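You operate a simulated robot arm through the tools that you are given. There is no shell and no other tool. Be economical: measure what you need, move in short steps, check, and stop when the job is done.

You run a simulated robot arm. Do the job below in one go: nothing can be reset, and whatever is moved stays where it is left.

JOB
Take the fluff ball from the left half of the wooden bench and put it on the top of the tall steel table. Take the white wax ring and put it on the top of the large brown box. Take the medium blue cone on the right end of the wooden bench and put it away on the top of the low steel table. Shut the blue flap 56. Turn the tension knob 64 to 3. Put two of the white bobbins from the top of the brown box behind the teal tray on top of the small white box there. The order is free. Set down upright: medium blue cone.

Only the result counts: the job must be done as asked and must still hold three seconds after the hand-in. Knocking over, shifting, dropping, spilling or breaking anything else fails it.

ROBOT AND FRAMES
A 6-joint arm with a two-finger gripper on a trunk, on a base that drives. Base frame: it is fixed to the floor where the robot stands at the start and does not move with it; the origin is under the middle of the robot, x ahead of it, y to its left, z up; the surface under the hand at the start is at about z = 880. Units: mm, degrees, N and s.
With the tool pointing down near the work surface it reaches from about 280 to 720 mm from the robot's upright axis, wherever it stands. Its first joint turns from -166.0 to 166.0 degrees. Places, roughly: blue flap 56 [800, -6300, 1300]; fluff ball (6x6x4 cm) [500, -100, 900]; medium blue cone (11x11x18 cm) [400, -1600, 1000]; small white box [-6000, -3250, 750]; tension knob 64 [-3900, -9200, 600]; top of the large brown box [-4300, -1400, 1000]; top of the low steel table [-6800, -2200, 700]; top of the tall steel table [600, 2000, 900]; white bobbin (5x5x17 cm) [-6100, -3400, 900]; white wax ring (4x4x3 cm) [400, -900, 900]. Payload 1.57 kg.
Tool frame: the origin (TCP) lies between the finger pads and is the grasp point; the fingertips stand 21 mm ahead of it; z points along the fingers, y is the line along which they close. Largest opening 70 mm; the body of the gripper starts 50 mm behind the TCP.
Orientation is that of the tool frame in the base frame, as a unit quaternion [x, y, z, w]. With the fingers straight down and closing along the base's y, the tool's x points along the base's -x, its y along +y and its z along -z.

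CONTROLS
- The arm moves only by the tool play_rows. Its argument "commands" is a list of rows, each an object (a shift or turn left out is 0, a gripper value left out holds the last) with "slide": the shift along the tool's x, y, z in units of 25 mm (1.0 is 25 mm), a list of three; "delta_rot": the turn, a rotation vector about the tool's x, y, z in units of 6 degrees (1.0 is 6 degrees), a list of three; "jaw": the opening, from 0 (shut) to 1 (fully open). In form: [{"slide": [tx, ty, tz], "delta_rot": [wx, wy, wz], "jaw": jaw}, ...]. A call has 1 to 20 rows; each row shifts and turns the commanded pose from where the row before left it, along the tool's axes as they then stand. A call with a number of a shift or a turn outside -1 to 1 is refused whole. A row lasts 0.2 s, in which the tool goes at most 50 mm and 8.6 degrees; a call with a longer step from one row to the next is refused whole, and so is a gripper value outside its range. Where a pose cannot be reached the arm comes as near as it can. A force on the tool above 40 N (or 10 N above the force at the start of the call, whichever is more), or a blocked arm, ends the call early, and 0.2 s more pass. Each finger halts on what it meets, pressing with about 30 N; the grip force reading is that of the motor and also rises with nothing between the fingers. The clock runs only during rows and for 0.2 s after the last one: add rows that do not move to give the fingers time. The reply holds the time, the measured pose of the TCP, the force on the tool along the base axes, the opening and the grip force, in the units named above and with some noise, with the torque about the TCP (base axes, N m) and any sound that the robot's microphone picked up.
- Cameras (640 x 400 px; columns grow to the right, rows downward): "scene" is now at [-4.2, 67, 1509.1]; the picture's right is [-0.83, -0.56, 0.00], its down [-0.32, 0.47, -0.82] and it looks along [0.46, -0.68, -0.57] (base axes); focal length 249 px, centre (320, 200). "wrist" rides on the gripper at [79, 4, -81] in the tool frame; the picture's right is [-0.05, 1.00, 0.00], its down [-0.67, -0.04, -0.74] and it looks along [-0.74, -0.04, 0.67] (tool axes); focal length 256 px, centre (320, 200). There is no depth. A picture from a camera that has moved, and an enlarged one, comes with that camera's place and axes in the base frame and with its lens. The place of the scene camera against the robot may be out by one fixed shift of up to 25 mm in any direction.
- camera(camera): a new picture of that camera. It takes no simulated time.
- base_move(legs): drives the robot by 1 to 6 legs, each [ahead, left, turn to the left] in mm, mm and degrees, along the robot's own axes; the way and the turn of a leg run together, so that a leg with both is an arc; at most 1500 mm and 180 degrees a leg. The arm and the cameras ride along, it lands a little off, and it stops where it bumps. It gives what a move gives.
- head_to(pan, tilt): turns the head with the scene camera to pan (to the left, within 155 degrees either way) and tilt (down, from -29 to 69), counted from straight ahead of the robot. It gives what a move gives.
- zoom(camera, box): a new picture of the part [left, top, right, bottom] of that camera's present view, enlarged. It takes no simulated time.
- hand_in(): hands the job in; it is judged then, once.

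Go step by step. Nothing tells you exact positions but the pictures and the camera data: compare them with the known pose of the tool, close in by small moves and look again before you grip or let go. The budget is 186 turns and 156 pictures, counting those below and the enlarged ones. Unless the task says otherwise, let go and move clear before handing in, and close with one line.

The tools are called after ">>>" as a command line: name --argument value ..., lists and objects as JSON in quotes. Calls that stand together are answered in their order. play_rows: Moves the arm, as the interface text tells. Its arguments: {"type":"object","properties":{"commands":{"type":"array"}},"required":["commands"]} The other tools are called the same way: base_move (legs) drives the base; head_to (pan, tilt) turns the head that bears the scene camera; camera (camera) takes a picture; zoom (camera, box) takes an enlarged picture of a part of a camera's view; hand_in () hands the job in.

At the start:

```text
time_s: 0.0
tool_pos: [264.2, -302.2, 1159.7]
orientation: [-0.001, 1.0, -0.001, 0.0]
ft_force: [-0.7, 0.6, 0.2]
wrist_torque: [-0.03, -0.01, -0.01]
gripper_width: 69.8
grip_force: 0.0
robot x, y, heading: [-2.0, -2.3, 0.0]
head pan, tilt: [-56.1, 34.5]
```

scene: 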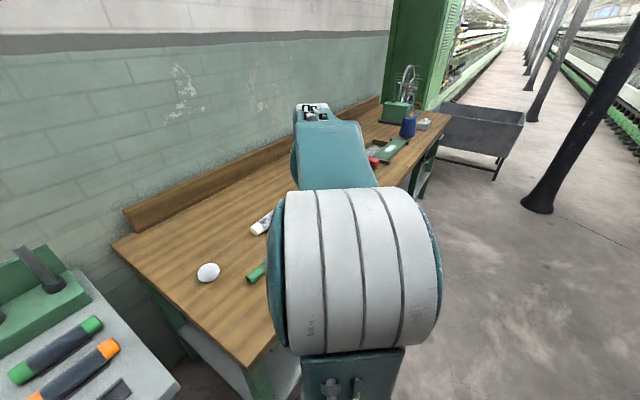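
wrist: 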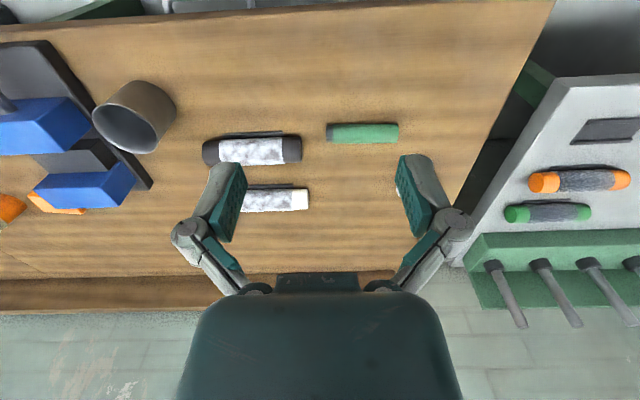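

The white ball in the scene view works out near [555, -153, 900]. I'll move the open hand above it and look.

>>> play_rows --commands '[{"slide": [-0.94, 0.6, 0.24], "jaw": 1}, {"slide": [-0.94, 0.6, 0.24]}, {"slide": [-0.94, 0.6, 0.24]}, {"slide": [-0.94, 0.6, 0.24]}, {"slide": [-0.94, 0.6, 0.24]}, {"slide": [-0.94, 0.6, 0.24]}, {"slide": [-0.94, 0.6, 0.24]}, {"slide": [-0.94, 0.6, 0.24]}, {"slide": [-0.94, 0.6, 0.24]}, {"slide": [-0.94, 0.6, 0.24]}, {}, {}]'

>>> camera --camera "wrist"

>>> camera --camera "scene"

```text
time_s: 2.6
tool_pos: [500.7, -152.4, 1100.2]
orientation: [0.0, 1.0, 0.0, 0.0]
ft_force: [0.6, 0.7, -0.3]
wrist_torque: [-0.01, 0.0, -0.01]
gripper_width: 70.1
grip_force: 0.1
robot x, y, heading: [0.8, 1.3, 0.0]
head pan, tilt: [-56.1, 34.5]
```

```text
153 pictures are left
camera wrist: at [420.1, -149.3, 1181.0], right [0.05, 1.0, 0.0], down [0.67, -0.04, 0.74], along [0.74, -0.04, -0.67], focal length 256 px, centre (320, 200)
```

wrist: 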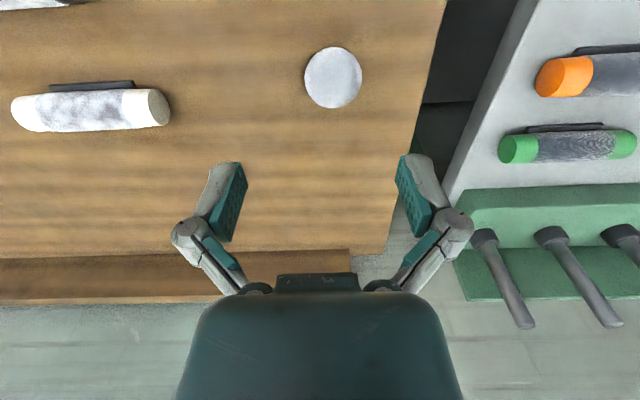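

```text
152 pictures are left
camera scene: at [-3.1, 67.5, 1509.1], right [-0.83, -0.56, 0.0], down [-0.32, 0.47, -0.82], along [0.46, -0.68, -0.57], focal length 249 px, centre (320, 200)
```

scene: 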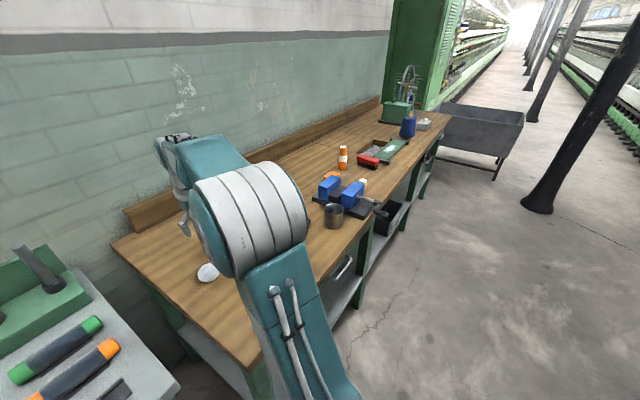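

The ball projects to about [535, -141, 900], 61 mm wide. I'll go above it and check the alignment again.

>>> play_rows --commands '[{"slide": [-0.7, 0.23, 0.8]}, {"slide": [-0.7, 0.23, 0.8]}, {"slide": [0, 0, 0.8]}, {"slide": [0, 0, 0.8]}, {"slide": [0, 0, 0.8]}, {}, {}]'

>>> camera --camera "wrist"

```text
time_s: 4.2
tool_pos: [536.1, -141.1, 1001.4]
orientation: [0.0, 1.0, 0.0, -0.001]
ft_force: [-0.4, 0.4, -0.8]
wrist_torque: [0.05, -0.03, 0.01]
gripper_width: 69.9
grip_force: 0.0
robot x, y, heading: [-2.1, 0.2, -0.3]
head pan, tilt: [-56.1, 34.5]
```

```text
151 pictures are left
camera wrist: at [455.8, -137.5, 1083.0], right [0.05, 1.0, 0.0], down [0.67, -0.04, 0.74], along [0.74, -0.04, -0.67], focal length 256 px, centre (320, 200)
```

wrist: 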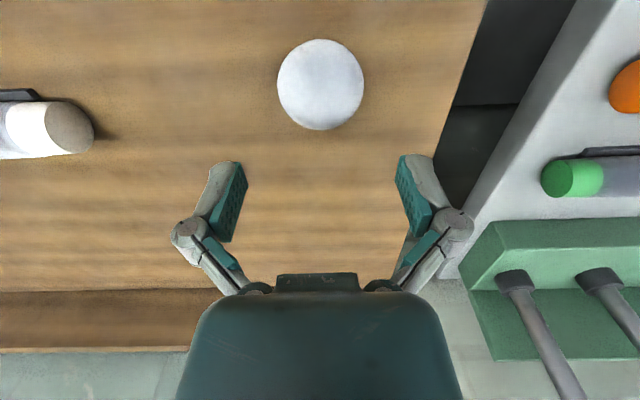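

It lines up at [536, -141]. I'll lower to z about 904, close and lift.

>>> play_rows --commands '[{"slide": [0, 0, 1]}, {"slide": [0, 0, 1]}, {"slide": [0, 0, 0.9]}, {"slide": [0, 0, 0.5]}, {"slide": [0, 0, 0.46]}, {}, {}]'

>>> play_rows --commands '[{"jaw": 0.75}, {"jaw": 0.6}, {"jaw": 0.5}, {}, {}]'

```text
time_s: 5.8
tool_pos: [534.8, -140.4, 903.7]
orientation: [0.0, 1.0, 0.0, -0.001]
ft_force: [0.6, 0.3, 1.6]
wrist_torque: [0.0, 0.0, -0.02]
gripper_width: 70.2
grip_force: 0.1
robot x, y, heading: [1.8, -2.9, -0.2]
head pan, tilt: [-56.1, 34.5]
```

```text
time_s: 7.0
tool_pos: [534.9, -140.2, 905.2]
orientation: [0.0, 1.0, 0.0, 0.0]
ft_force: [0.6, -0.4, 7.1]
wrist_torque: [0.02, -0.01, -0.03]
gripper_width: 53.1
grip_force: 29.9
robot x, y, heading: [5.7, -0.7, -0.0]
head pan, tilt: [-56.1, 34.5]
```

The fingers stopped on the ball at 53 mm. I'll lift it.

>>> play_rows --commands '[{"slide": [0, 0, -0.4]}, {"slide": [0, 0, -0.8]}, {"slide": [0, 0, -1]}, {"slide": [0, 0, -1]}, {"slide": [0, 0, -1]}, {"slide": [0, 0, -1]}, {"slide": [0, 0, -1]}, {"slide": [0, 0, -1]}, {}]'

>>> camera --camera "wrist"

>>> head_to --pan 60 --tilt 25

>>> camera --camera "scene"

```text
time_s: 9.0
tool_pos: [533.8, -139.5, 1083.0]
orientation: [0.0, 1.0, 0.0, 0.0]
ft_force: [-0.2, 0.6, 0.1]
wrist_torque: [0.04, 0.02, 0.0]
gripper_width: 53.1
grip_force: 30.3
robot x, y, heading: [-1.6, 0.7, -0.2]
head pan, tilt: [-56.1, 34.5]
```

```text
150 pictures are left
camera wrist: at [454.8, -136.3, 1165.1], right [0.05, 1.0, 0.0], down [0.67, -0.04, 0.74], along [0.74, -0.04, -0.67], focal length 256 px, centre (320, 200)
```

wrist: 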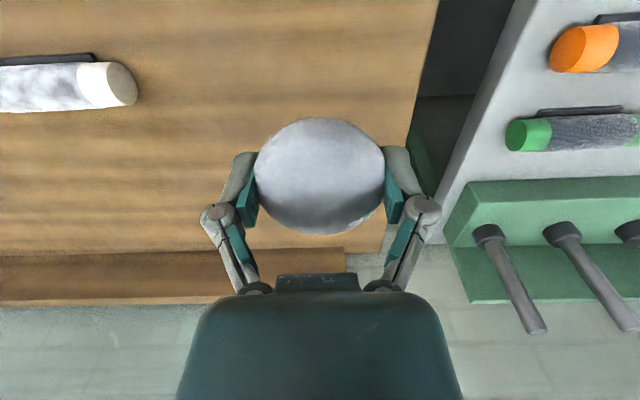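

```text
time_s: 10.9
tool_pos: [534.8, -140.0, 1082.9]
orientation: [0.0, 1.0, 0.001, 0.001]
ft_force: [0.0, 0.3, 0.1]
wrist_torque: [0.01, -0.01, -0.01]
gripper_width: 52.8
grip_force: 29.7
robot x, y, heading: [-0.4, 0.6, -0.3]
head pan, tilt: [60.0, 25.0]
```

```text
149 pictures are left
camera scene: at [-6.2, 220.6, 1524.1], right [0.87, -0.5, 0.0], down [-0.21, -0.37, -0.91], along [0.45, 0.78, -0.42], focal length 249 px, centre (320, 200)
```

scene: 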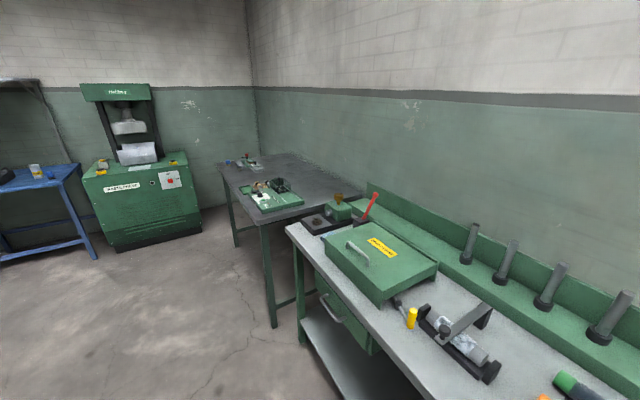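

The ball is held, and the tall table stands beyond the middle table with its front edge near x = 280. I'll pull the arm back and drive left along the tables.

>>> play_rows --commands '[{"slide": [0.9, 0, -0.5]}, {"slide": [0.9, 0, -0.5]}, {"slide": [0.9, 0, -0.5]}, {"slide": [0.9, 0, -0.5]}, {"slide": [0.9, 0, -0.5]}, {"slide": [0.9, 0, -0.5]}, {"slide": [0.9, 0, -0.5]}, {"slide": [0.9, 0, -0.5]}, {"slide": [0.9, 0, -0.5]}, {"slide": [0.9, 0, -0.5]}, {}]'

>>> base_move --legs '[[-40, 1000, 0], [0, 900, 0]]'

>>> head_to --pan 10 --tilt 40

>>> camera --camera "scene"

>>> camera --camera "wrist"

```text
time_s: 13.3
tool_pos: [310.9, -138.7, 1210.4]
orientation: [0.0, 1.0, 0.0, 0.0]
ft_force: [-0.2, 0.1, -0.4]
wrist_torque: [0.01, -0.03, -0.01]
gripper_width: 53.1
grip_force: 30.5
robot x, y, heading: [3.4, -3.1, 0.0]
head pan, tilt: [60.0, 25.0]
```

```text
time_s: 22.9
tool_pos: [294.5, 1757.2, 1211.0]
orientation: [0.012, 1.0, 0.0, 0.0]
ft_force: [0.1, -0.1, -0.6]
wrist_torque: [0.02, -0.01, 0.0]
gripper_width: 52.8
grip_force: 30.1
robot x, y, heading: [-14.8, 1905.9, -1.4]
head pan, tilt: [60.0, 25.0]
```

```text
time_s: 24.1
tool_pos: [293.4, 1758.3, 1210.5]
orientation: [0.012, 1.0, -0.001, 0.0]
ft_force: [-0.5, -0.3, 0.1]
wrist_torque: [0.0, 0.02, 0.0]
gripper_width: 52.6
grip_force: 29.9
robot x, y, heading: [-14.6, 1906.6, -1.3]
head pan, tilt: [10.0, 40.0]
```

```text
148 pictures are left
camera scene: at [22.1, 2060.4, 1500.7], right [0.15, -0.99, 0.0], down [-0.64, -0.1, -0.77], along [0.76, 0.12, -0.64], focal length 249 px, centre (320, 200)
```

scene: 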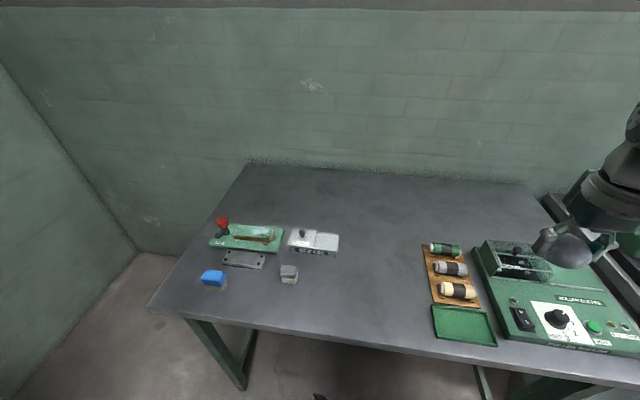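

```text
147 pictures are left
camera wrist: at [214.8, 1763.5, 1291.9], right [0.08, 1.0, 0.0], down [0.67, -0.05, 0.74], along [0.74, -0.06, -0.67], focal length 256 px, centre (320, 200)
```

wrist: 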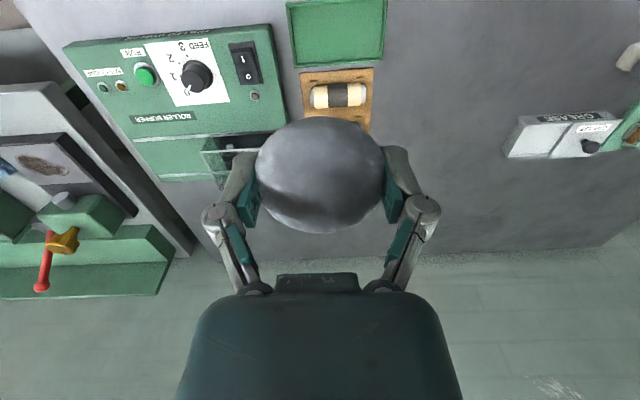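

There is an empty area near [490, 1985] on the tall table. I'll move above it and look.

>>> play_rows --commands '[{"slide": [-0.76, 0.93, 0.3]}, {"slide": [-0.76, 0.93, 0.3]}, {"slide": [-0.76, 0.93, 0.8]}, {"slide": [-0.76, 0.93, 0.8]}, {"slide": [-0.76, 0.93, 0.8]}, {"slide": [-0.76, 0.93, 0.8]}, {"slide": [-0.76, 0.93, 0.8]}, {"slide": [-0.76, 0.93, 0.8]}, {"slide": [-0.76, 0.93, 0.8]}, {"slide": [-0.76, 0.93, 0.8]}, {}]'

>>> camera --camera "scene"

>>> camera --camera "wrist"

```text
time_s: 26.5
tool_pos: [491.6, 1986.2, 1034.0]
orientation: [0.012, 1.0, -0.001, -0.001]
ft_force: [-0.5, 0.2, -0.3]
wrist_torque: [0.03, 0.02, 0.02]
gripper_width: 52.5
grip_force: 29.9
robot x, y, heading: [-13.1, 1903.9, -1.5]
head pan, tilt: [10.0, 40.0]
```

```text
146 pictures are left
camera scene: at [23.2, 2061.5, 1500.6], right [0.15, -0.99, 0.0], down [-0.64, -0.1, -0.77], along [0.76, 0.11, -0.64], focal length 249 px, centre (320, 200)
```

scene: 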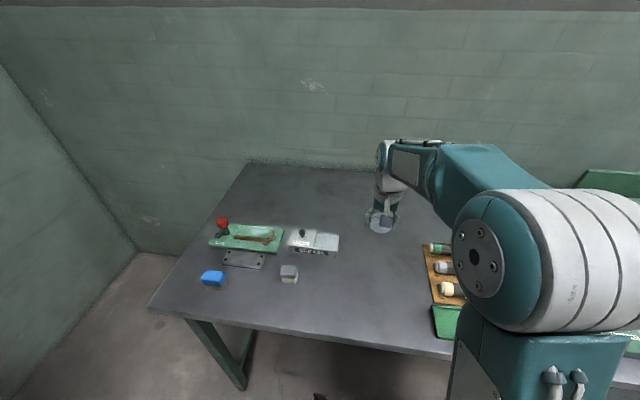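

```text
145 pictures are left
camera wrist: at [411.5, 1992.1, 1115.7], right [0.08, 1.0, 0.0], down [0.67, -0.05, 0.74], along [0.74, -0.06, -0.67], focal length 256 px, centre (320, 200)
```

wrist: 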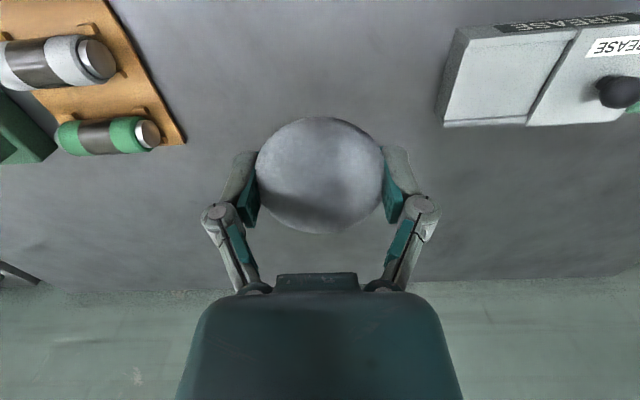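

The spot is free. I'll go down in small steps and watch the force for contact.

>>> play_rows --commands '[{"slide": [0, 0, 0.8]}, {"slide": [0, 0, 0.8]}, {"slide": [0, 0, 0.8]}, {"slide": [0, 0, 0.8]}, {"slide": [0, 0, 0.6]}, {"slide": [0, 0, 0.3]}, {}]'

>>> camera --camera "wrist"

```text
time_s: 28.1
tool_pos: [489.3, 1986.3, 932.1]
orientation: [0.012, 1.0, 0.0, -0.001]
ft_force: [-0.5, -1.1, 0.4]
wrist_torque: [0.04, 0.01, 0.01]
gripper_width: 52.5
grip_force: 29.8
robot x, y, heading: [-8.7, 1908.1, -1.5]
head pan, tilt: [10.0, 40.0]
```

```text
144 pictures are left
camera wrist: at [409.7, 1991.4, 1013.6], right [0.08, 1.0, 0.0], down [0.67, -0.05, 0.74], along [0.74, -0.06, -0.67], focal length 256 px, centre (320, 200)
```

wrist: 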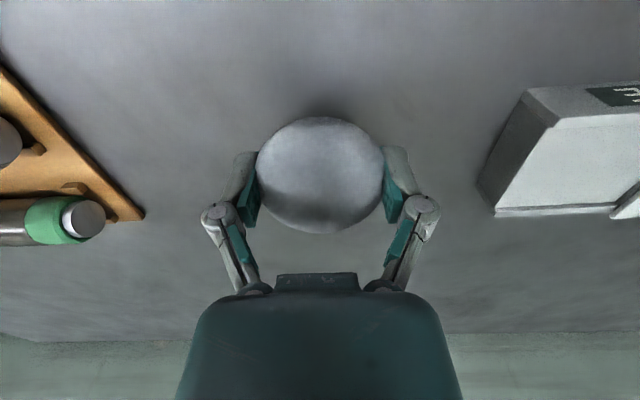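

>>> play_rows --commands '[{"slide": [0, 0, 0.25]}, {"slide": [0, 0, 0.25]}, {"slide": [0, 0, 0.2]}, {}, {}]'

```text
time_s: 29.3
tool_pos: [490.2, 1985.7, 915.2]
orientation: [0.011, 1.0, -0.001, -0.001]
ft_force: [0.1, -0.6, 0.1]
wrist_torque: [-0.04, 0.0, -0.01]
gripper_width: 52.5
grip_force: 30.2
robot x, y, heading: [-14.7, 1904.8, -1.2]
head pan, tilt: [10.0, 40.0]
```

No contact yet; I'll go on in 3 mm steps.

>>> play_rows --commands '[{"slide": [0, 0, 0.12]}, {"slide": [0, 0, 0.12]}, {"slide": [0, 0, 0.12]}, {}, {}]'

>>> camera --camera "wrist"

```text
time_s: 30.5
tool_pos: [489.9, 1986.4, 906.2]
orientation: [0.013, 1.0, 0.0, 0.001]
ft_force: [-1.7, 0.0, 20.0]
wrist_torque: [-0.01, 0.04, -0.03]
gripper_width: 52.3
grip_force: 30.2
robot x, y, heading: [-11.7, 1906.9, -1.3]
head pan, tilt: [10.0, 40.0]
```

```text
143 pictures are left
camera wrist: at [410.0, 1991.1, 988.0], right [0.08, 1.0, 0.0], down [0.66, -0.05, 0.75], along [0.74, -0.06, -0.67], focal length 256 px, centre (320, 200)
```

wrist: 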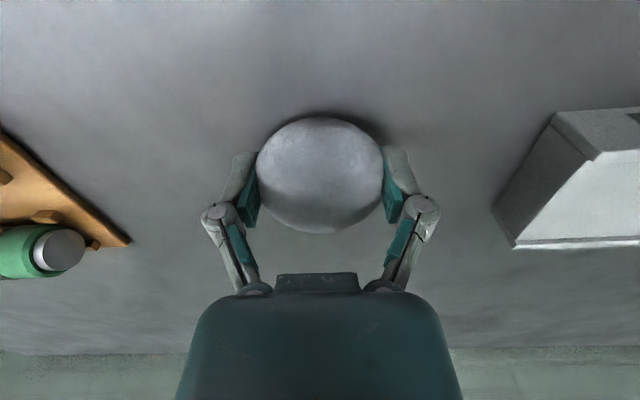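

The ball touches the table. I'll open slowly and rise.

>>> play_rows --commands '[{"slide": [0, 0, -0.08], "jaw": 0.8}, {"jaw": 0.9}, {"jaw": 1.0}, {}, {"slide": [0, 0, -0.4]}, {"slide": [0, 0, -0.8]}, {"slide": [0, 0, -1]}, {"slide": [0, 0, -1]}, {"slide": [0, 0, -1]}, {"slide": [0, 0, -1]}, {}]'

>>> camera --camera "wrist"

```text
time_s: 32.9
tool_pos: [491.0, 1986.2, 1038.7]
orientation: [0.012, 1.0, -0.001, -0.001]
ft_force: [0.3, 0.4, -1.4]
wrist_torque: [0.02, 0.0, -0.02]
gripper_width: 69.8
grip_force: 0.0
robot x, y, heading: [-15.7, 1904.3, -1.7]
head pan, tilt: [10.0, 40.0]
```

```text
142 pictures are left
camera wrist: at [411.1, 1991.4, 1119.7], right [0.08, 1.0, 0.0], down [0.67, -0.05, 0.74], along [0.74, -0.06, -0.67], focal length 256 px, centre (320, 200)
```

wrist: 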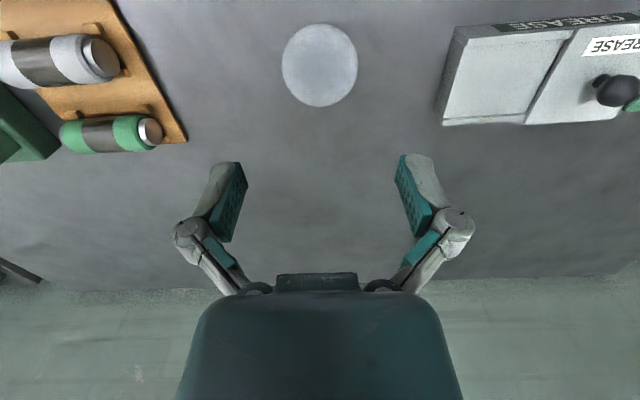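

The ball rests well. Next I'll pull back and drive to the wax ring near [400, -900].

>>> play_rows --commands '[{"slide": [0.7, -0.3, -0.9]}, {"slide": [0.7, -0.3, -0.9]}, {"slide": [0.7, -0.3, -0.9]}, {"slide": [0.7, -0.3, -0.9]}, {"slide": [0.7, -0.3, -0.9]}, {"slide": [0.7, -0.3, -0.9]}, {"slide": [0.7, -0.3, -0.9]}, {"slide": [0.7, -0.3, -0.9]}, {"slide": [0.7, -0.3, 0]}, {"slide": [0.7, -0.3, 0]}, {}]'

>>> base_move --legs '[[0, 0, 1.4], [-30, -1000, 0], [0, -1000, 0], [0, -900, 0]]'

>>> head_to --pan -20 --tilt 40

>>> camera --camera "scene"

>>> camera --camera "wrist"

```text
time_s: 35.3
tool_pos: [312.4, 1915.6, 1218.7]
orientation: [0.013, 1.0, -0.001, 0.0]
ft_force: [-0.7, 0.3, 0.0]
wrist_torque: [0.01, 0.0, -0.04]
gripper_width: 69.7
grip_force: 0.0
robot x, y, heading: [-11.0, 1906.0, -1.3]
head pan, tilt: [10.0, 40.0]
```

```text
time_s: 49.9
tool_pos: [259.2, -964.1, 1219.2]
orientation: [0.005, 1.0, -0.002, 0.0]
ft_force: [-0.2, 0.2, -1.1]
wrist_torque: [0.02, -0.02, 0.01]
gripper_width: 69.8
grip_force: 0.0
robot x, y, heading: [-65.8, -979.1, -0.6]
head pan, tilt: [10.0, 40.0]
```

```text
time_s: 50.8
tool_pos: [259.8, -965.6, 1218.4]
orientation: [0.007, 1.0, -0.001, 0.0]
ft_force: [-0.6, 0.3, 0.4]
wrist_torque: [0.0, 0.02, 0.01]
gripper_width: 69.8
grip_force: 0.1
robot x, y, heading: [-63.6, -981.6, -0.7]
head pan, tilt: [-20.0, 40.0]
```

```text
141 pictures are left
camera scene: at [-37.9, -866.8, 1500.7], right [-0.35, -0.94, 0.0], down [-0.6, 0.23, -0.77], along [0.72, -0.27, -0.64], focal length 249 px, centre (320, 200)
```

scene: 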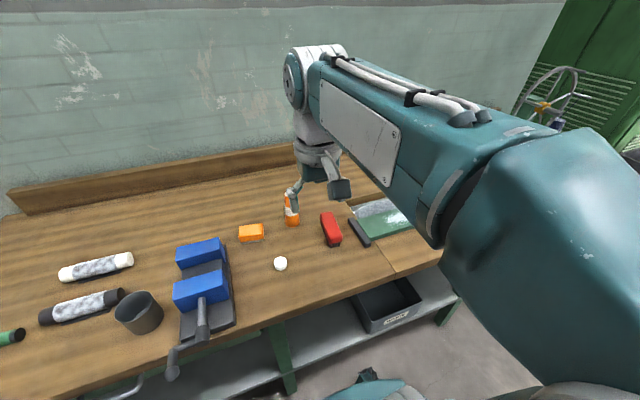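

```text
140 pictures are left
camera wrist: at [179.5, -960.7, 1300.5], right [0.07, 1.0, 0.0], down [0.67, -0.04, 0.74], along [0.74, -0.05, -0.67], focal length 256 px, centre (320, 200)
```

wrist: 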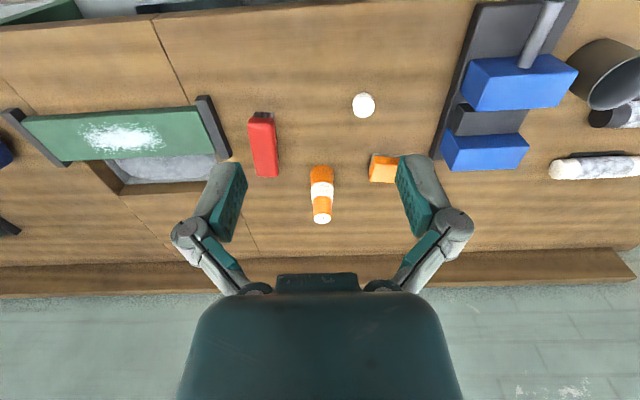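

The wax ring comes out at about [395, -904]. I'll move above it and check.

>>> play_rows --commands '[{"slide": [-0.6, 0.28, 0.95]}, {"slide": [-0.6, 0.28, 0.95]}, {"slide": [-0.6, 0.28, 0.95]}, {"slide": [-0.6, 0.28, 0.95]}, {"slide": [-0.6, 0.28, 0.95]}, {"slide": [-0.6, 0.28, 0.95]}, {"slide": [-0.6, 0.28, 0.95]}, {"slide": [-0.6, 0.28, 0.95]}, {"slide": [-0.6, 0.28, 0.95]}, {}, {}]'

>>> camera --camera "wrist"

```text
time_s: 53.2
tool_pos: [395.2, -901.6, 1003.9]
orientation: [0.006, 1.0, -0.001, -0.001]
ft_force: [0.7, -0.2, -0.5]
wrist_torque: [0.03, 0.03, 0.0]
gripper_width: 70.3
grip_force: 0.1
robot x, y, heading: [-65.7, -980.4, -0.6]
head pan, tilt: [-20.0, 40.0]
```

```text
139 pictures are left
camera wrist: at [315.4, -897.8, 1085.0], right [0.07, 1.0, 0.0], down [0.67, -0.04, 0.74], along [0.74, -0.05, -0.67], focal length 256 px, centre (320, 200)
```

wrist: 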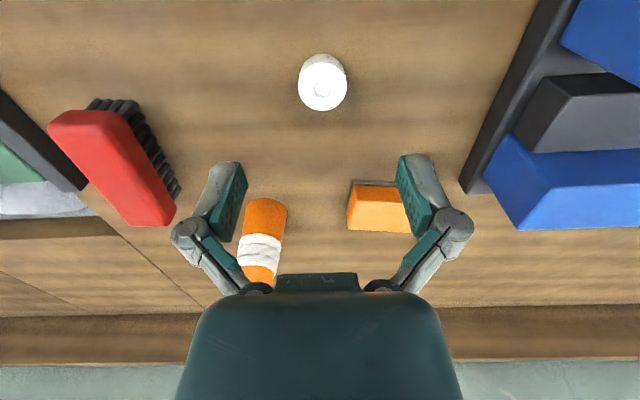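

It is aligned. I'll lower to z 904 and close.

>>> play_rows --commands '[{"slide": [0.05, 0, 1]}, {"slide": [0, 0, 1]}, {"slide": [0, 0, 1]}, {"slide": [0, 0, 0.6]}, {"slide": [0, 0, 0.38]}, {}, {"jaw": 0.7}, {"jaw": 0.5}, {"jaw": 0.35}, {}, {}]'

>>> camera --camera "wrist"

```text
time_s: 55.6
tool_pos: [393.8, -905.3, 903.7]
orientation: [0.006, 1.0, -0.001, 0.001]
ft_force: [0.0, 0.4, 1.4]
wrist_torque: [0.0, 0.0, 0.02]
gripper_width: 34.0
grip_force: 30.3
robot x, y, heading: [-65.7, -980.8, -0.6]
head pan, tilt: [-20.0, 40.0]
```

```text
138 pictures are left
camera wrist: at [314.5, -899.6, 985.5], right [0.07, 1.0, 0.0], down [0.67, -0.04, 0.74], along [0.74, -0.05, -0.67], focal length 256 px, centre (320, 200)
```

wrist: 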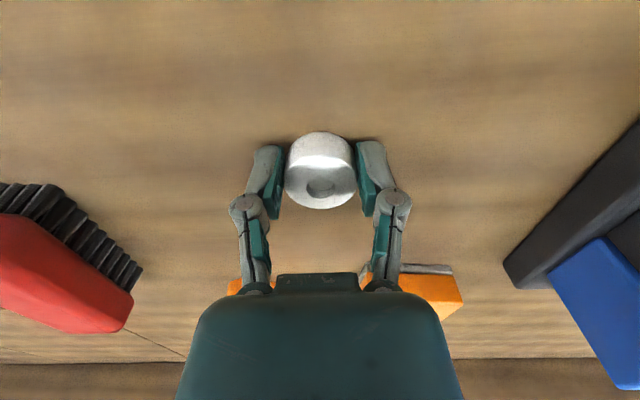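

The ring is gripped at 34 mm. I'll lift, pull back and look behind for the way to the brown box.

>>> play_rows --commands '[{"slide": [0, 0, -0.5]}, {"slide": [0, 0, -1]}, {"slide": [0, 0, -1]}, {"slide": [0, 0, -1]}, {"slide": [0, 0, -1]}, {"slide": [0, 0, -1]}, {"slide": [0.5, -0.4, -1]}, {"slide": [0.5, -0.4, -1]}, {"slide": [0.5, -0.4, -1]}, {"slide": [0.5, -0.4, -1]}, {"slide": [0.5, -0.4, -1]}, {"slide": [0.5, -0.4, -1]}, {"slide": [0.5, -0.4, -1]}, {}]'

>>> camera --camera "wrist"

>>> head_to --pan -150 --tilt 15

>>> camera --camera "scene"

>>> head_to --pan 150 --tilt 15

>>> camera --camera "scene"

```text
time_s: 58.6
tool_pos: [307.6, -973.8, 1216.4]
orientation: [0.006, 1.0, -0.001, 0.0]
ft_force: [-0.8, 0.3, -0.4]
wrist_torque: [-0.02, 0.0, -0.01]
gripper_width: 33.6
grip_force: 30.2
robot x, y, heading: [-65.0, -980.6, -0.7]
head pan, tilt: [-20.0, 40.0]
```

```text
137 pictures are left
camera wrist: at [227.6, -969.8, 1298.8], right [0.07, 1.0, 0.0], down [0.67, -0.04, 0.74], along [0.74, -0.05, -0.67], focal length 256 px, centre (320, 200)
```

wrist: 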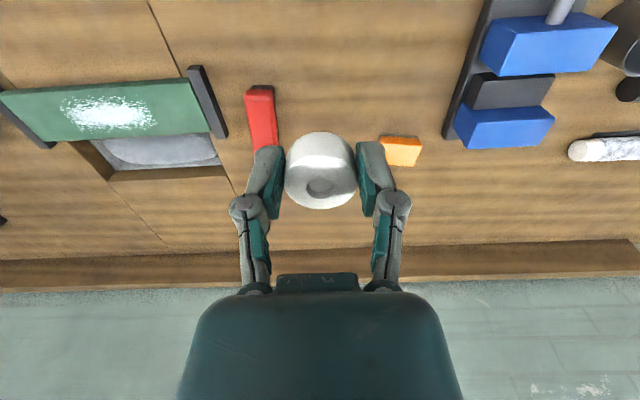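

```text
time_s: 60.7
tool_pos: [307.2, -974.5, 1216.3]
orientation: [0.005, 1.0, -0.001, -0.001]
ft_force: [0.1, 0.6, -0.3]
wrist_torque: [0.01, -0.01, 0.0]
gripper_width: 33.8
grip_force: 30.3
robot x, y, heading: [-65.1, -978.6, -0.7]
head pan, tilt: [-150.0, 15.0]
```

```text
136 pictures are left
camera scene: at [-198.6, -882.8, 1540.3], right [-0.49, 0.87, 0.0], down [0.23, 0.13, -0.97], along [-0.84, -0.47, -0.26], focal length 249 px, centre (320, 200)
```

scene: 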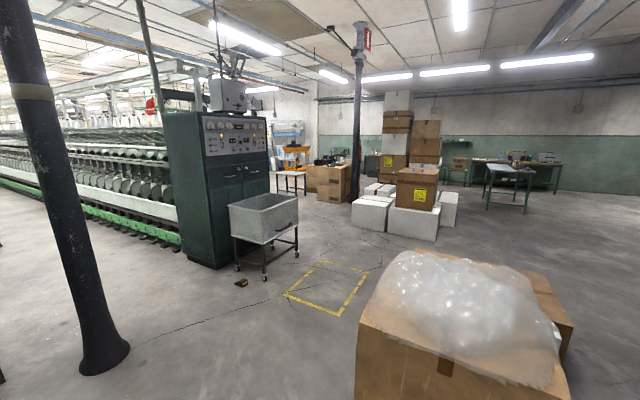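

```text
time_s: 64.8
tool_pos: [307.6, -973.5, 1216.1]
orientation: [0.006, 1.0, -0.001, 0.0]
ft_force: [-0.9, 0.3, -0.7]
wrist_torque: [0.03, -0.02, 0.03]
gripper_width: 34.0
grip_force: 29.7
robot x, y, heading: [-67.4, -982.1, -0.7]
head pan, tilt: [150.0, 15.0]
```

```text
135 pictures are left
camera scene: at [-197.5, -789.3, 1540.3], right [0.51, 0.86, 0.0], down [0.22, -0.13, -0.97], along [-0.83, 0.49, -0.26], focal length 249 px, centre (320, 200)
```

scene: 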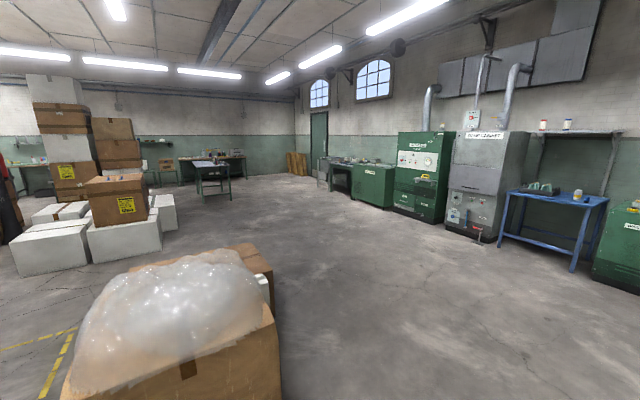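

The large brown box with the yellow label stands on white boxes near [-4200, -1400]. A crate with bubble wrap blocks the direct way, so I'll turn round and pass it at about y = -1750.

>>> base_move --legs '[[-150, 0, 0], [0, 0, 180], [0, 770, 0], [1400, 0, 0]]'

>>> head_to --pan 0 --tilt 20

>>> camera --camera "scene"

```text
time_s: 83.5
tool_pos: [-2002.0, -1636.6, 1217.4]
orientation: [1.0, -0.027, 0.001, -0.001]
ft_force: [0.6, 0.5, -0.1]
wrist_torque: [0.02, 0.02, -0.04]
gripper_width: 33.6
grip_force: 30.0
robot x, y, heading: [-1626.9, -1645.8, 176.7]
head pan, tilt: [150.0, 15.0]
```

```text
time_s: 85.9
tool_pos: [-1999.7, -1638.1, 1216.8]
orientation: [1.0, -0.026, 0.0, -0.002]
ft_force: [-0.1, 0.1, -0.4]
wrist_torque: [0.02, 0.0, 0.0]
gripper_width: 33.8
grip_force: 30.4
robot x, y, heading: [-1629.3, -1647.8, 176.9]
head pan, tilt: [0.0, 20.0]
```

```text
134 pictures are left
camera scene: at [-1663.6, -1813.1, 1532.1], right [0.05, 1.0, 0.0], down [0.34, -0.02, -0.94], along [-0.94, 0.05, -0.34], focal length 249 px, centre (320, 200)
```

scene: 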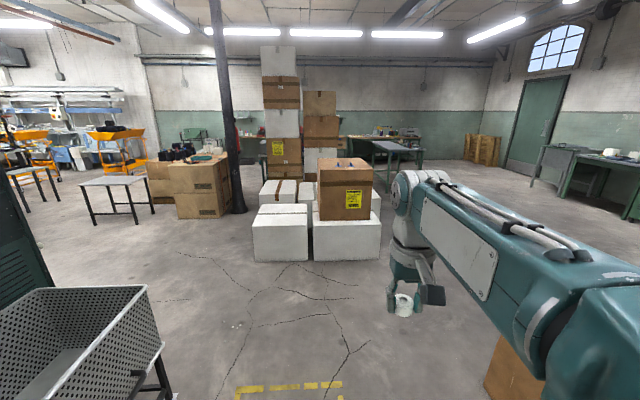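

The brown box with the yellow label is straight ahead. I'll zoom in on its top.

>>> zoom --camera "scene" --box '[240, 140, 400, 270]'

```text
3.08 times, centred on (320, 205) of scene
camera zoom: at [-1663.6, -1813.1, 1532.1], right [0.05, 1.0, 0.0], down [0.34, -0.02, -0.94], along [-0.94, 0.05, -0.34], focal length 766 px, centre (320, 185)
```

zoom: 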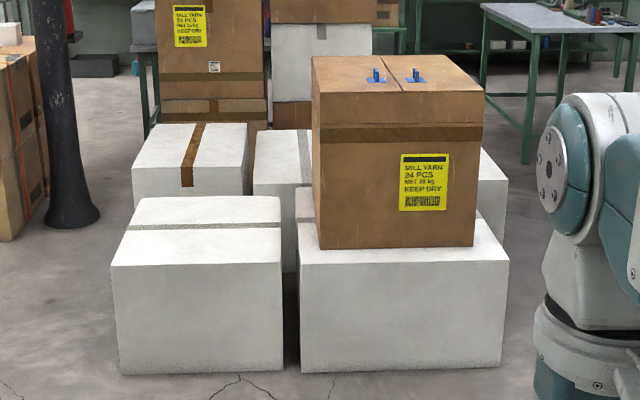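

The box top spans about x -3950 to -4600 and y -1700 to -1190, with two blue pins in its middle. I'll drive nearer, correcting the heading.

>>> base_move --legs '[[0, 0, 3.1], [1400, -180, 0]]'

>>> head_to --pan 0 --tilt 30

>>> camera --camera "scene"

```text
time_s: 93.3
tool_pos: [-3390.7, -1482.2, 1217.6]
orientation: [1.0, 0.002, 0.001, -0.001]
ft_force: [-0.2, -0.3, 0.1]
wrist_torque: [-0.01, 0.02, -0.03]
gripper_width: 33.8
grip_force: 29.5
robot x, y, heading: [-3015.5, -1471.8, -179.5]
head pan, tilt: [0.0, 20.0]
```

```text
time_s: 94.0
tool_pos: [-3389.4, -1483.4, 1217.8]
orientation: [1.0, 0.002, 0.001, 0.0]
ft_force: [-0.1, 0.3, 0.5]
wrist_torque: [-0.02, -0.01, -0.02]
gripper_width: 33.8
grip_force: 30.1
robot x, y, heading: [-3017.8, -1466.6, -179.8]
head pan, tilt: [0.0, 30.0]
```

```text
132 pictures are left
camera scene: at [-3041.4, -1639.4, 1516.0], right [0.0, 1.0, 0.0], down [0.5, 0.0, -0.87], along [-0.87, 0.0, -0.5], focal length 249 px, centre (320, 200)
```

scene: 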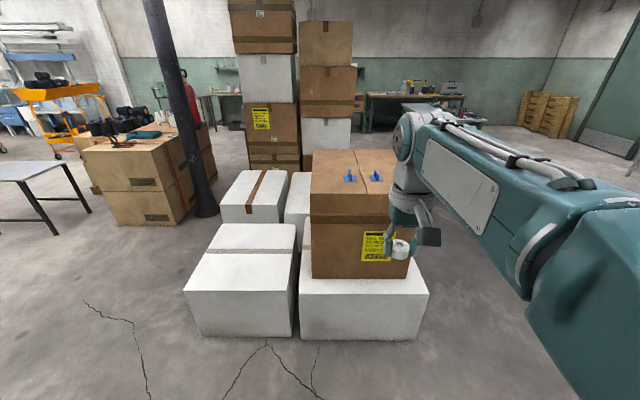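

Two sightings put the front top edge at about x = -4110, z = 958. I'll drive up to x = -3560 and place the ring in the left front corner area, near [-4170, -1590].

>>> base_move --legs '[[540, 80, 0]]'

>>> camera --camera "wrist"

>>> head_to --pan 0 --tilt 40

>>> camera --camera "scene"

```text
time_s: 97.1
tool_pos: [-3925.0, -1564.5, 1217.2]
orientation: [1.0, 0.002, 0.0, -0.002]
ft_force: [0.1, 0.2, -0.4]
wrist_torque: [0.0, 0.01, 0.0]
gripper_width: 33.6
grip_force: 29.4
robot x, y, heading: [-3548.9, -1552.5, -179.5]
head pan, tilt: [0.0, 30.0]
```

```text
131 pictures are left
camera wrist: at [-3845.9, -1569.3, 1298.6], right [-0.05, -1.0, 0.0], down [-0.67, 0.03, 0.74], along [-0.74, 0.04, -0.67], focal length 256 px, centre (320, 200)
```

wrist: 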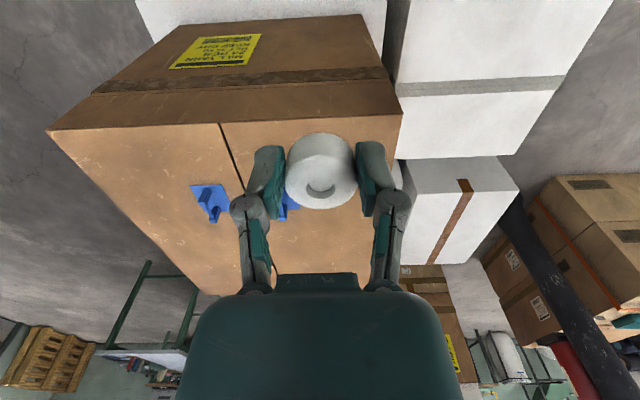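

```text
time_s: 97.8
tool_pos: [-3924.3, -1564.9, 1217.5]
orientation: [1.0, 0.002, 0.0, -0.002]
ft_force: [-0.1, 0.4, -0.3]
wrist_torque: [0.01, 0.02, -0.02]
gripper_width: 33.7
grip_force: 30.4
robot x, y, heading: [-3552.9, -1550.7, -179.8]
head pan, tilt: [0.0, 40.0]
```

```text
130 pictures are left
camera scene: at [-3571.3, -1721.1, 1500.7], right [0.0, 1.0, 0.0], down [0.64, 0.0, -0.77], along [-0.77, 0.0, -0.64], focal length 249 px, centre (320, 200)
```

scene: 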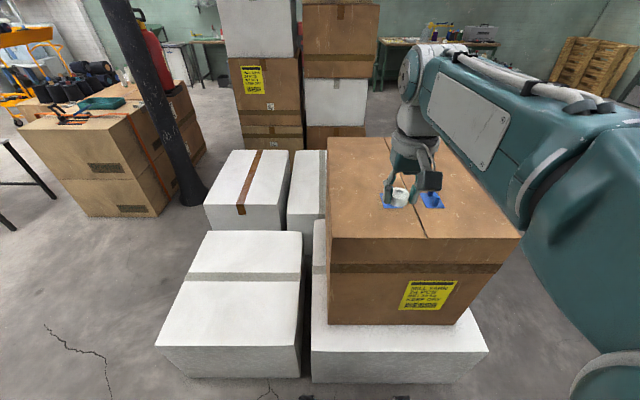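

Now the top comes out near z 980, front edge about x -4030, left edge y -1677. I'll move to [-4115, -1590] above the top.

>>> play_rows --commands '[{"slide": [-0.95, 0.125, 0.4]}, {"slide": [-0.95, 0.125, 0.4]}, {"slide": [-0.95, 0.125, 0.7]}, {"slide": [-0.95, 0.125, 0.8]}, {"slide": [-0.95, 0.125, 0.8]}, {"slide": [-0.95, 0.125, 0.8]}, {"slide": [-0.95, 0.125, 0.8]}, {"slide": [-0.95, 0.125, 0.8]}, {}]'

>>> camera --camera "wrist"

>>> camera --camera "scene"

```text
time_s: 99.8
tool_pos: [-4116.4, -1591.3, 1078.1]
orientation: [1.0, 0.002, 0.0, -0.001]
ft_force: [0.5, -0.2, -0.8]
wrist_torque: [0.03, 0.01, -0.04]
gripper_width: 33.8
grip_force: 30.0
robot x, y, heading: [-3549.7, -1551.6, -179.7]
head pan, tilt: [0.0, 40.0]
```

```text
129 pictures are left
camera wrist: at [-4037.9, -1596.3, 1159.9], right [-0.05, -1.0, 0.0], down [-0.67, 0.03, 0.74], along [-0.74, 0.04, -0.67], focal length 256 px, centre (320, 200)
```

wrist: 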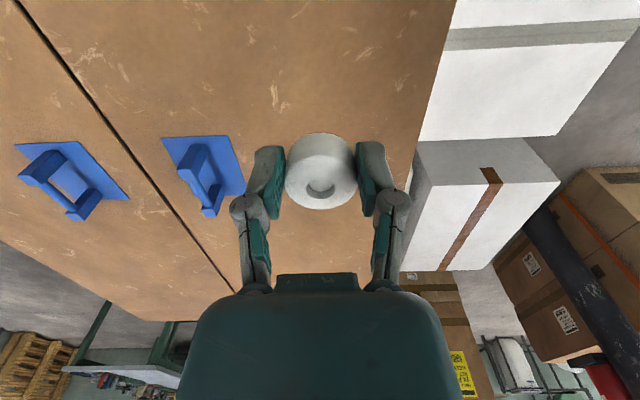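

```text
128 pictures are left
camera scene: at [-3572.5, -1721.3, 1500.6], right [0.0, 1.0, 0.0], down [0.64, 0.0, -0.77], along [-0.77, 0.0, -0.64], focal length 249 px, centre (320, 200)
```

scene: 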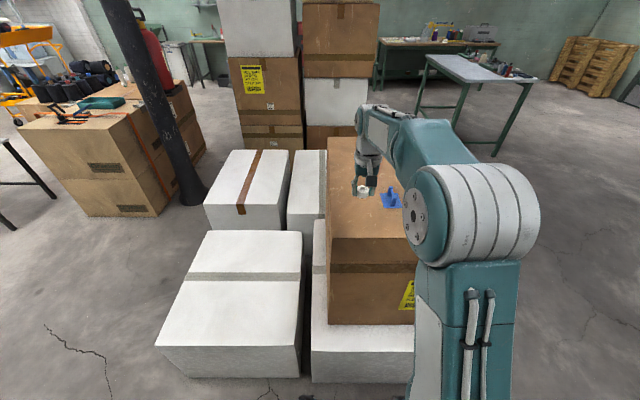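

There is clear room between the handle plate and the edge. I'll go down in small steps until it touches.

>>> play_rows --commands '[{"slide": [0, 0, 0.8]}, {"slide": [0, 0, 0.8]}, {"slide": [0, 0, 0.4]}, {"slide": [0, 0, 0.2]}, {"slide": [0, 0, 0.15]}, {}, {}]'

>>> camera --camera "wrist"

```text
time_s: 101.4
tool_pos: [-4115.5, -1589.4, 1021.1]
orientation: [1.0, 0.002, 0.0, -0.001]
ft_force: [0.3, 0.2, -0.8]
wrist_torque: [0.02, 0.0, -0.02]
gripper_width: 33.8
grip_force: 29.9
robot x, y, heading: [-3553.0, -1548.9, -179.8]
head pan, tilt: [0.0, 40.0]
```

```text
127 pictures are left
camera wrist: at [-4036.9, -1594.6, 1102.4], right [-0.05, -1.0, 0.0], down [-0.67, 0.03, 0.74], along [-0.74, 0.04, -0.67], focal length 256 px, centre (320, 200)
```

wrist: 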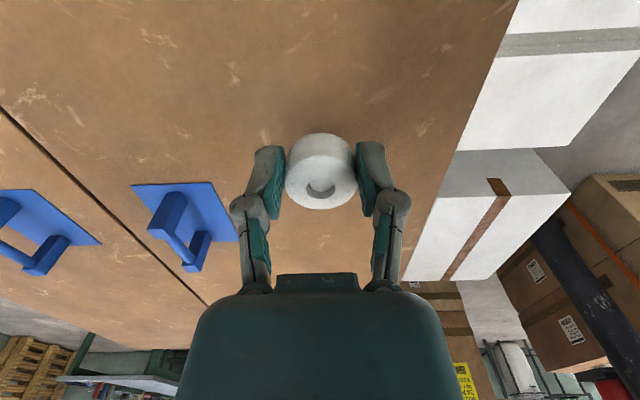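

>>> play_rows --commands '[{"slide": [0, 0, 0.15]}, {"slide": [0, 0, 0.15]}, {"slide": [0, 0, 0.15]}, {"slide": [0, 0, 0.12]}, {}]'

```text
time_s: 102.6
tool_pos: [-4114.9, -1589.4, 1006.0]
orientation: [1.0, 0.001, 0.001, -0.001]
ft_force: [0.2, 0.8, -0.6]
wrist_torque: [0.03, 0.02, 0.0]
gripper_width: 33.8
grip_force: 30.2
robot x, y, heading: [-3550.2, -1553.3, -179.8]
head pan, tilt: [0.0, 40.0]
```

>>> play_rows --commands '[{"slide": [0, 0, 0.12]}, {"slide": [0, 0, 0.12]}, {}]'

>>> camera --camera "wrist"

```text
time_s: 103.4
tool_pos: [-4114.5, -1590.7, 1000.1]
orientation: [1.0, 0.002, 0.001, -0.001]
ft_force: [-0.2, -0.6, -0.5]
wrist_torque: [0.02, 0.01, 0.02]
gripper_width: 33.4
grip_force: 29.5
robot x, y, heading: [-3550.2, -1556.1, -179.7]
head pan, tilt: [0.0, 40.0]
```

```text
126 pictures are left
camera wrist: at [-4036.5, -1595.0, 1082.0], right [-0.05, -1.0, 0.0], down [-0.67, 0.03, 0.74], along [-0.74, 0.04, -0.67], focal length 256 px, centre (320, 200)
```

wrist: 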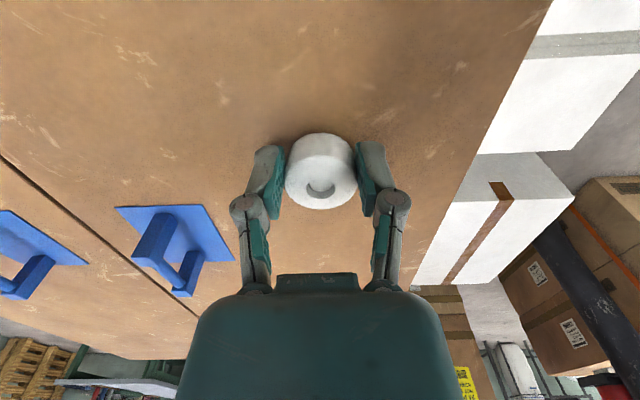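

>>> play_rows --commands '[{"slide": [0, 0, 0.12]}, {"slide": [0, 0, 0.1]}, {}]'

>>> play_rows --commands '[{"slide": [0, 0, 0.1]}, {}]'

```text
time_s: 104.2
tool_pos: [-4115.2, -1589.6, 995.3]
orientation: [1.0, 0.002, 0.001, 0.0]
ft_force: [-0.4, 0.2, -0.5]
wrist_torque: [-0.01, 0.02, 0.02]
gripper_width: 33.8
grip_force: 29.6
robot x, y, heading: [-3550.1, -1551.6, -179.8]
head pan, tilt: [0.0, 40.0]
```

```text
time_s: 104.8
tool_pos: [-4114.0, -1589.6, 995.0]
orientation: [1.0, 0.002, -0.002, -0.002]
ft_force: [1.0, -1.6, 20.0]
wrist_torque: [0.04, -0.09, 0.01]
gripper_width: 33.8
grip_force: 29.9
robot x, y, heading: [-3552.3, -1552.8, -179.8]
head pan, tilt: [0.0, 40.0]
```

Contact at z 995. I'll open and rise.

>>> play_rows --commands '[{"slide": [0, 0, -0.07], "jaw": 0.7}, {"jaw": 1.0}, {}, {"slide": [0, 0, -0.4]}, {"slide": [0, 0, -0.8]}, {"slide": [0, 0, -1]}, {"slide": [0, 0, -1]}, {"slide": [0, 0, -1]}, {"slide": [0.6, 0, -1]}, {"slide": [0.8, 0, -1]}, {"slide": [0.8, 0, -1]}, {"slide": [0.9, 0, -1]}, {"slide": [0.9, 0, -1]}, {"slide": [0.9, 0, 0]}, {"slide": [0.9, 0, 0]}, {"slide": [0.9, 0, 0]}, {}]'

>>> camera --camera "wrist"

>>> head_to --pan 40 --tilt 15

>>> camera --camera "scene"

```text
time_s: 108.4
tool_pos: [-3949.1, -1589.4, 1224.6]
orientation: [1.0, 0.002, 0.0, -0.001]
ft_force: [0.1, 0.3, -0.2]
wrist_torque: [-0.01, -0.01, 0.0]
gripper_width: 70.1
grip_force: 0.1
robot x, y, heading: [-3553.4, -1551.9, -179.9]
head pan, tilt: [0.0, 40.0]
```

```text
125 pictures are left
camera wrist: at [-3869.6, -1595.0, 1306.0], right [-0.05, -1.0, 0.0], down [-0.67, 0.03, 0.74], along [-0.74, 0.04, -0.67], focal length 256 px, centre (320, 200)
```

wrist: 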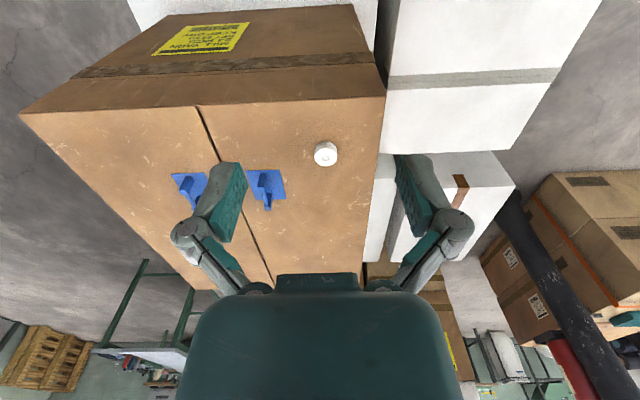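

```text
time_s: 109.5
tool_pos: [-3947.8, -1590.7, 1224.2]
orientation: [1.0, 0.002, -0.001, -0.001]
ft_force: [0.7, -0.3, 0.9]
wrist_torque: [0.02, -0.01, -0.01]
gripper_width: 69.9
grip_force: 0.0
robot x, y, heading: [-3551.7, -1552.9, -179.8]
head pan, tilt: [40.0, 15.0]
```

```text
124 pictures are left
camera scene: at [-3557.8, -1781.2, 1540.1], right [-0.64, 0.76, 0.0], down [0.2, 0.17, -0.97], along [-0.74, -0.62, -0.26], focal length 249 px, centre (320, 200)
```

scene: 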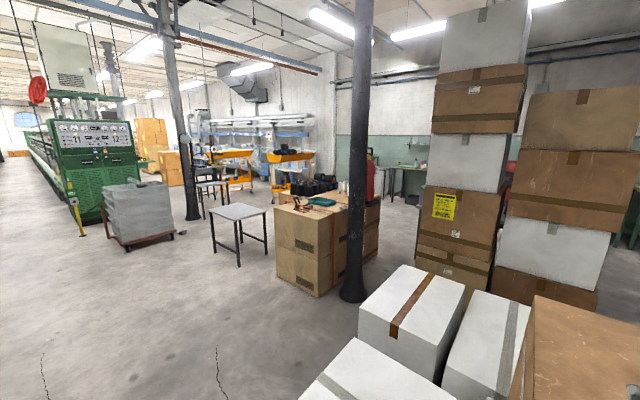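

The ring rests on the brown box. Next are the bobbins nearby; I'll zoom on the brown boxes with the teal tray.

>>> zoom --camera "scene" --box '[190, 120, 430, 300]'

```text
2.22 times, centred on (310, 210) of scene
camera zoom: at [-3557.8, -1781.2, 1540.1], right [-0.64, 0.76, 0.0], down [0.2, 0.17, -0.97], along [-0.74, -0.62, -0.26], focal length 553 px, centre (342, 178)
```

zoom: 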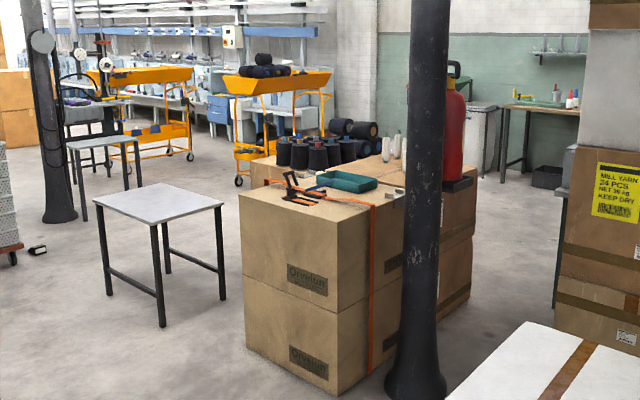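

The bobbins stand behind the tray and the extinguisher. A pillar and the table leave no room on this side, so I'll go round the north side and look.

>>> base_move --legs '[[100, -1300, 0]]'

>>> head_to --pan 5 --tilt 15

>>> camera --camera "scene"

```text
time_s: 116.1
tool_pos: [-4047.5, -274.3, 1224.2]
orientation: [1.0, -0.002, -0.001, -0.001]
ft_force: [-0.8, 0.5, 0.3]
wrist_torque: [0.02, -0.01, -0.02]
gripper_width: 69.9
grip_force: 0.1
robot x, y, heading: [-3648.3, -235.4, 179.7]
head pan, tilt: [40.0, 15.0]
```

```text
time_s: 117.1
tool_pos: [-4046.9, -271.2, 1225.0]
orientation: [1.0, -0.001, 0.0, -0.001]
ft_force: [0.0, 0.3, -0.2]
wrist_torque: [0.0, 0.01, -0.01]
gripper_width: 70.1
grip_force: 0.2
robot x, y, heading: [-3647.3, -241.8, 179.8]
head pan, tilt: [5.0, 15.0]
```

```text
122 pictures are left
camera scene: at [-3678.3, -414.6, 1540.2], right [-0.08, 1.0, 0.0], down [0.26, 0.02, -0.97], along [-0.96, -0.08, -0.26], focal length 249 px, centre (320, 200)
```

scene: 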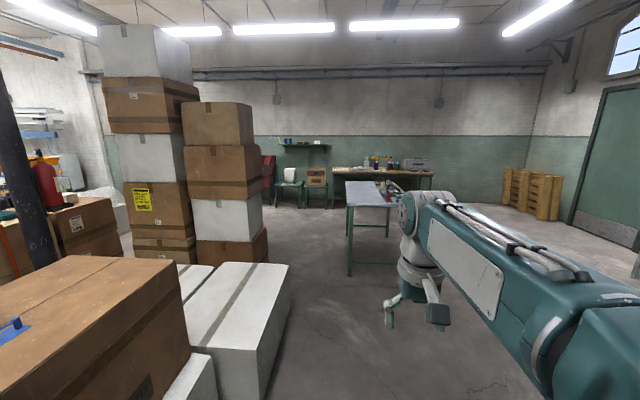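

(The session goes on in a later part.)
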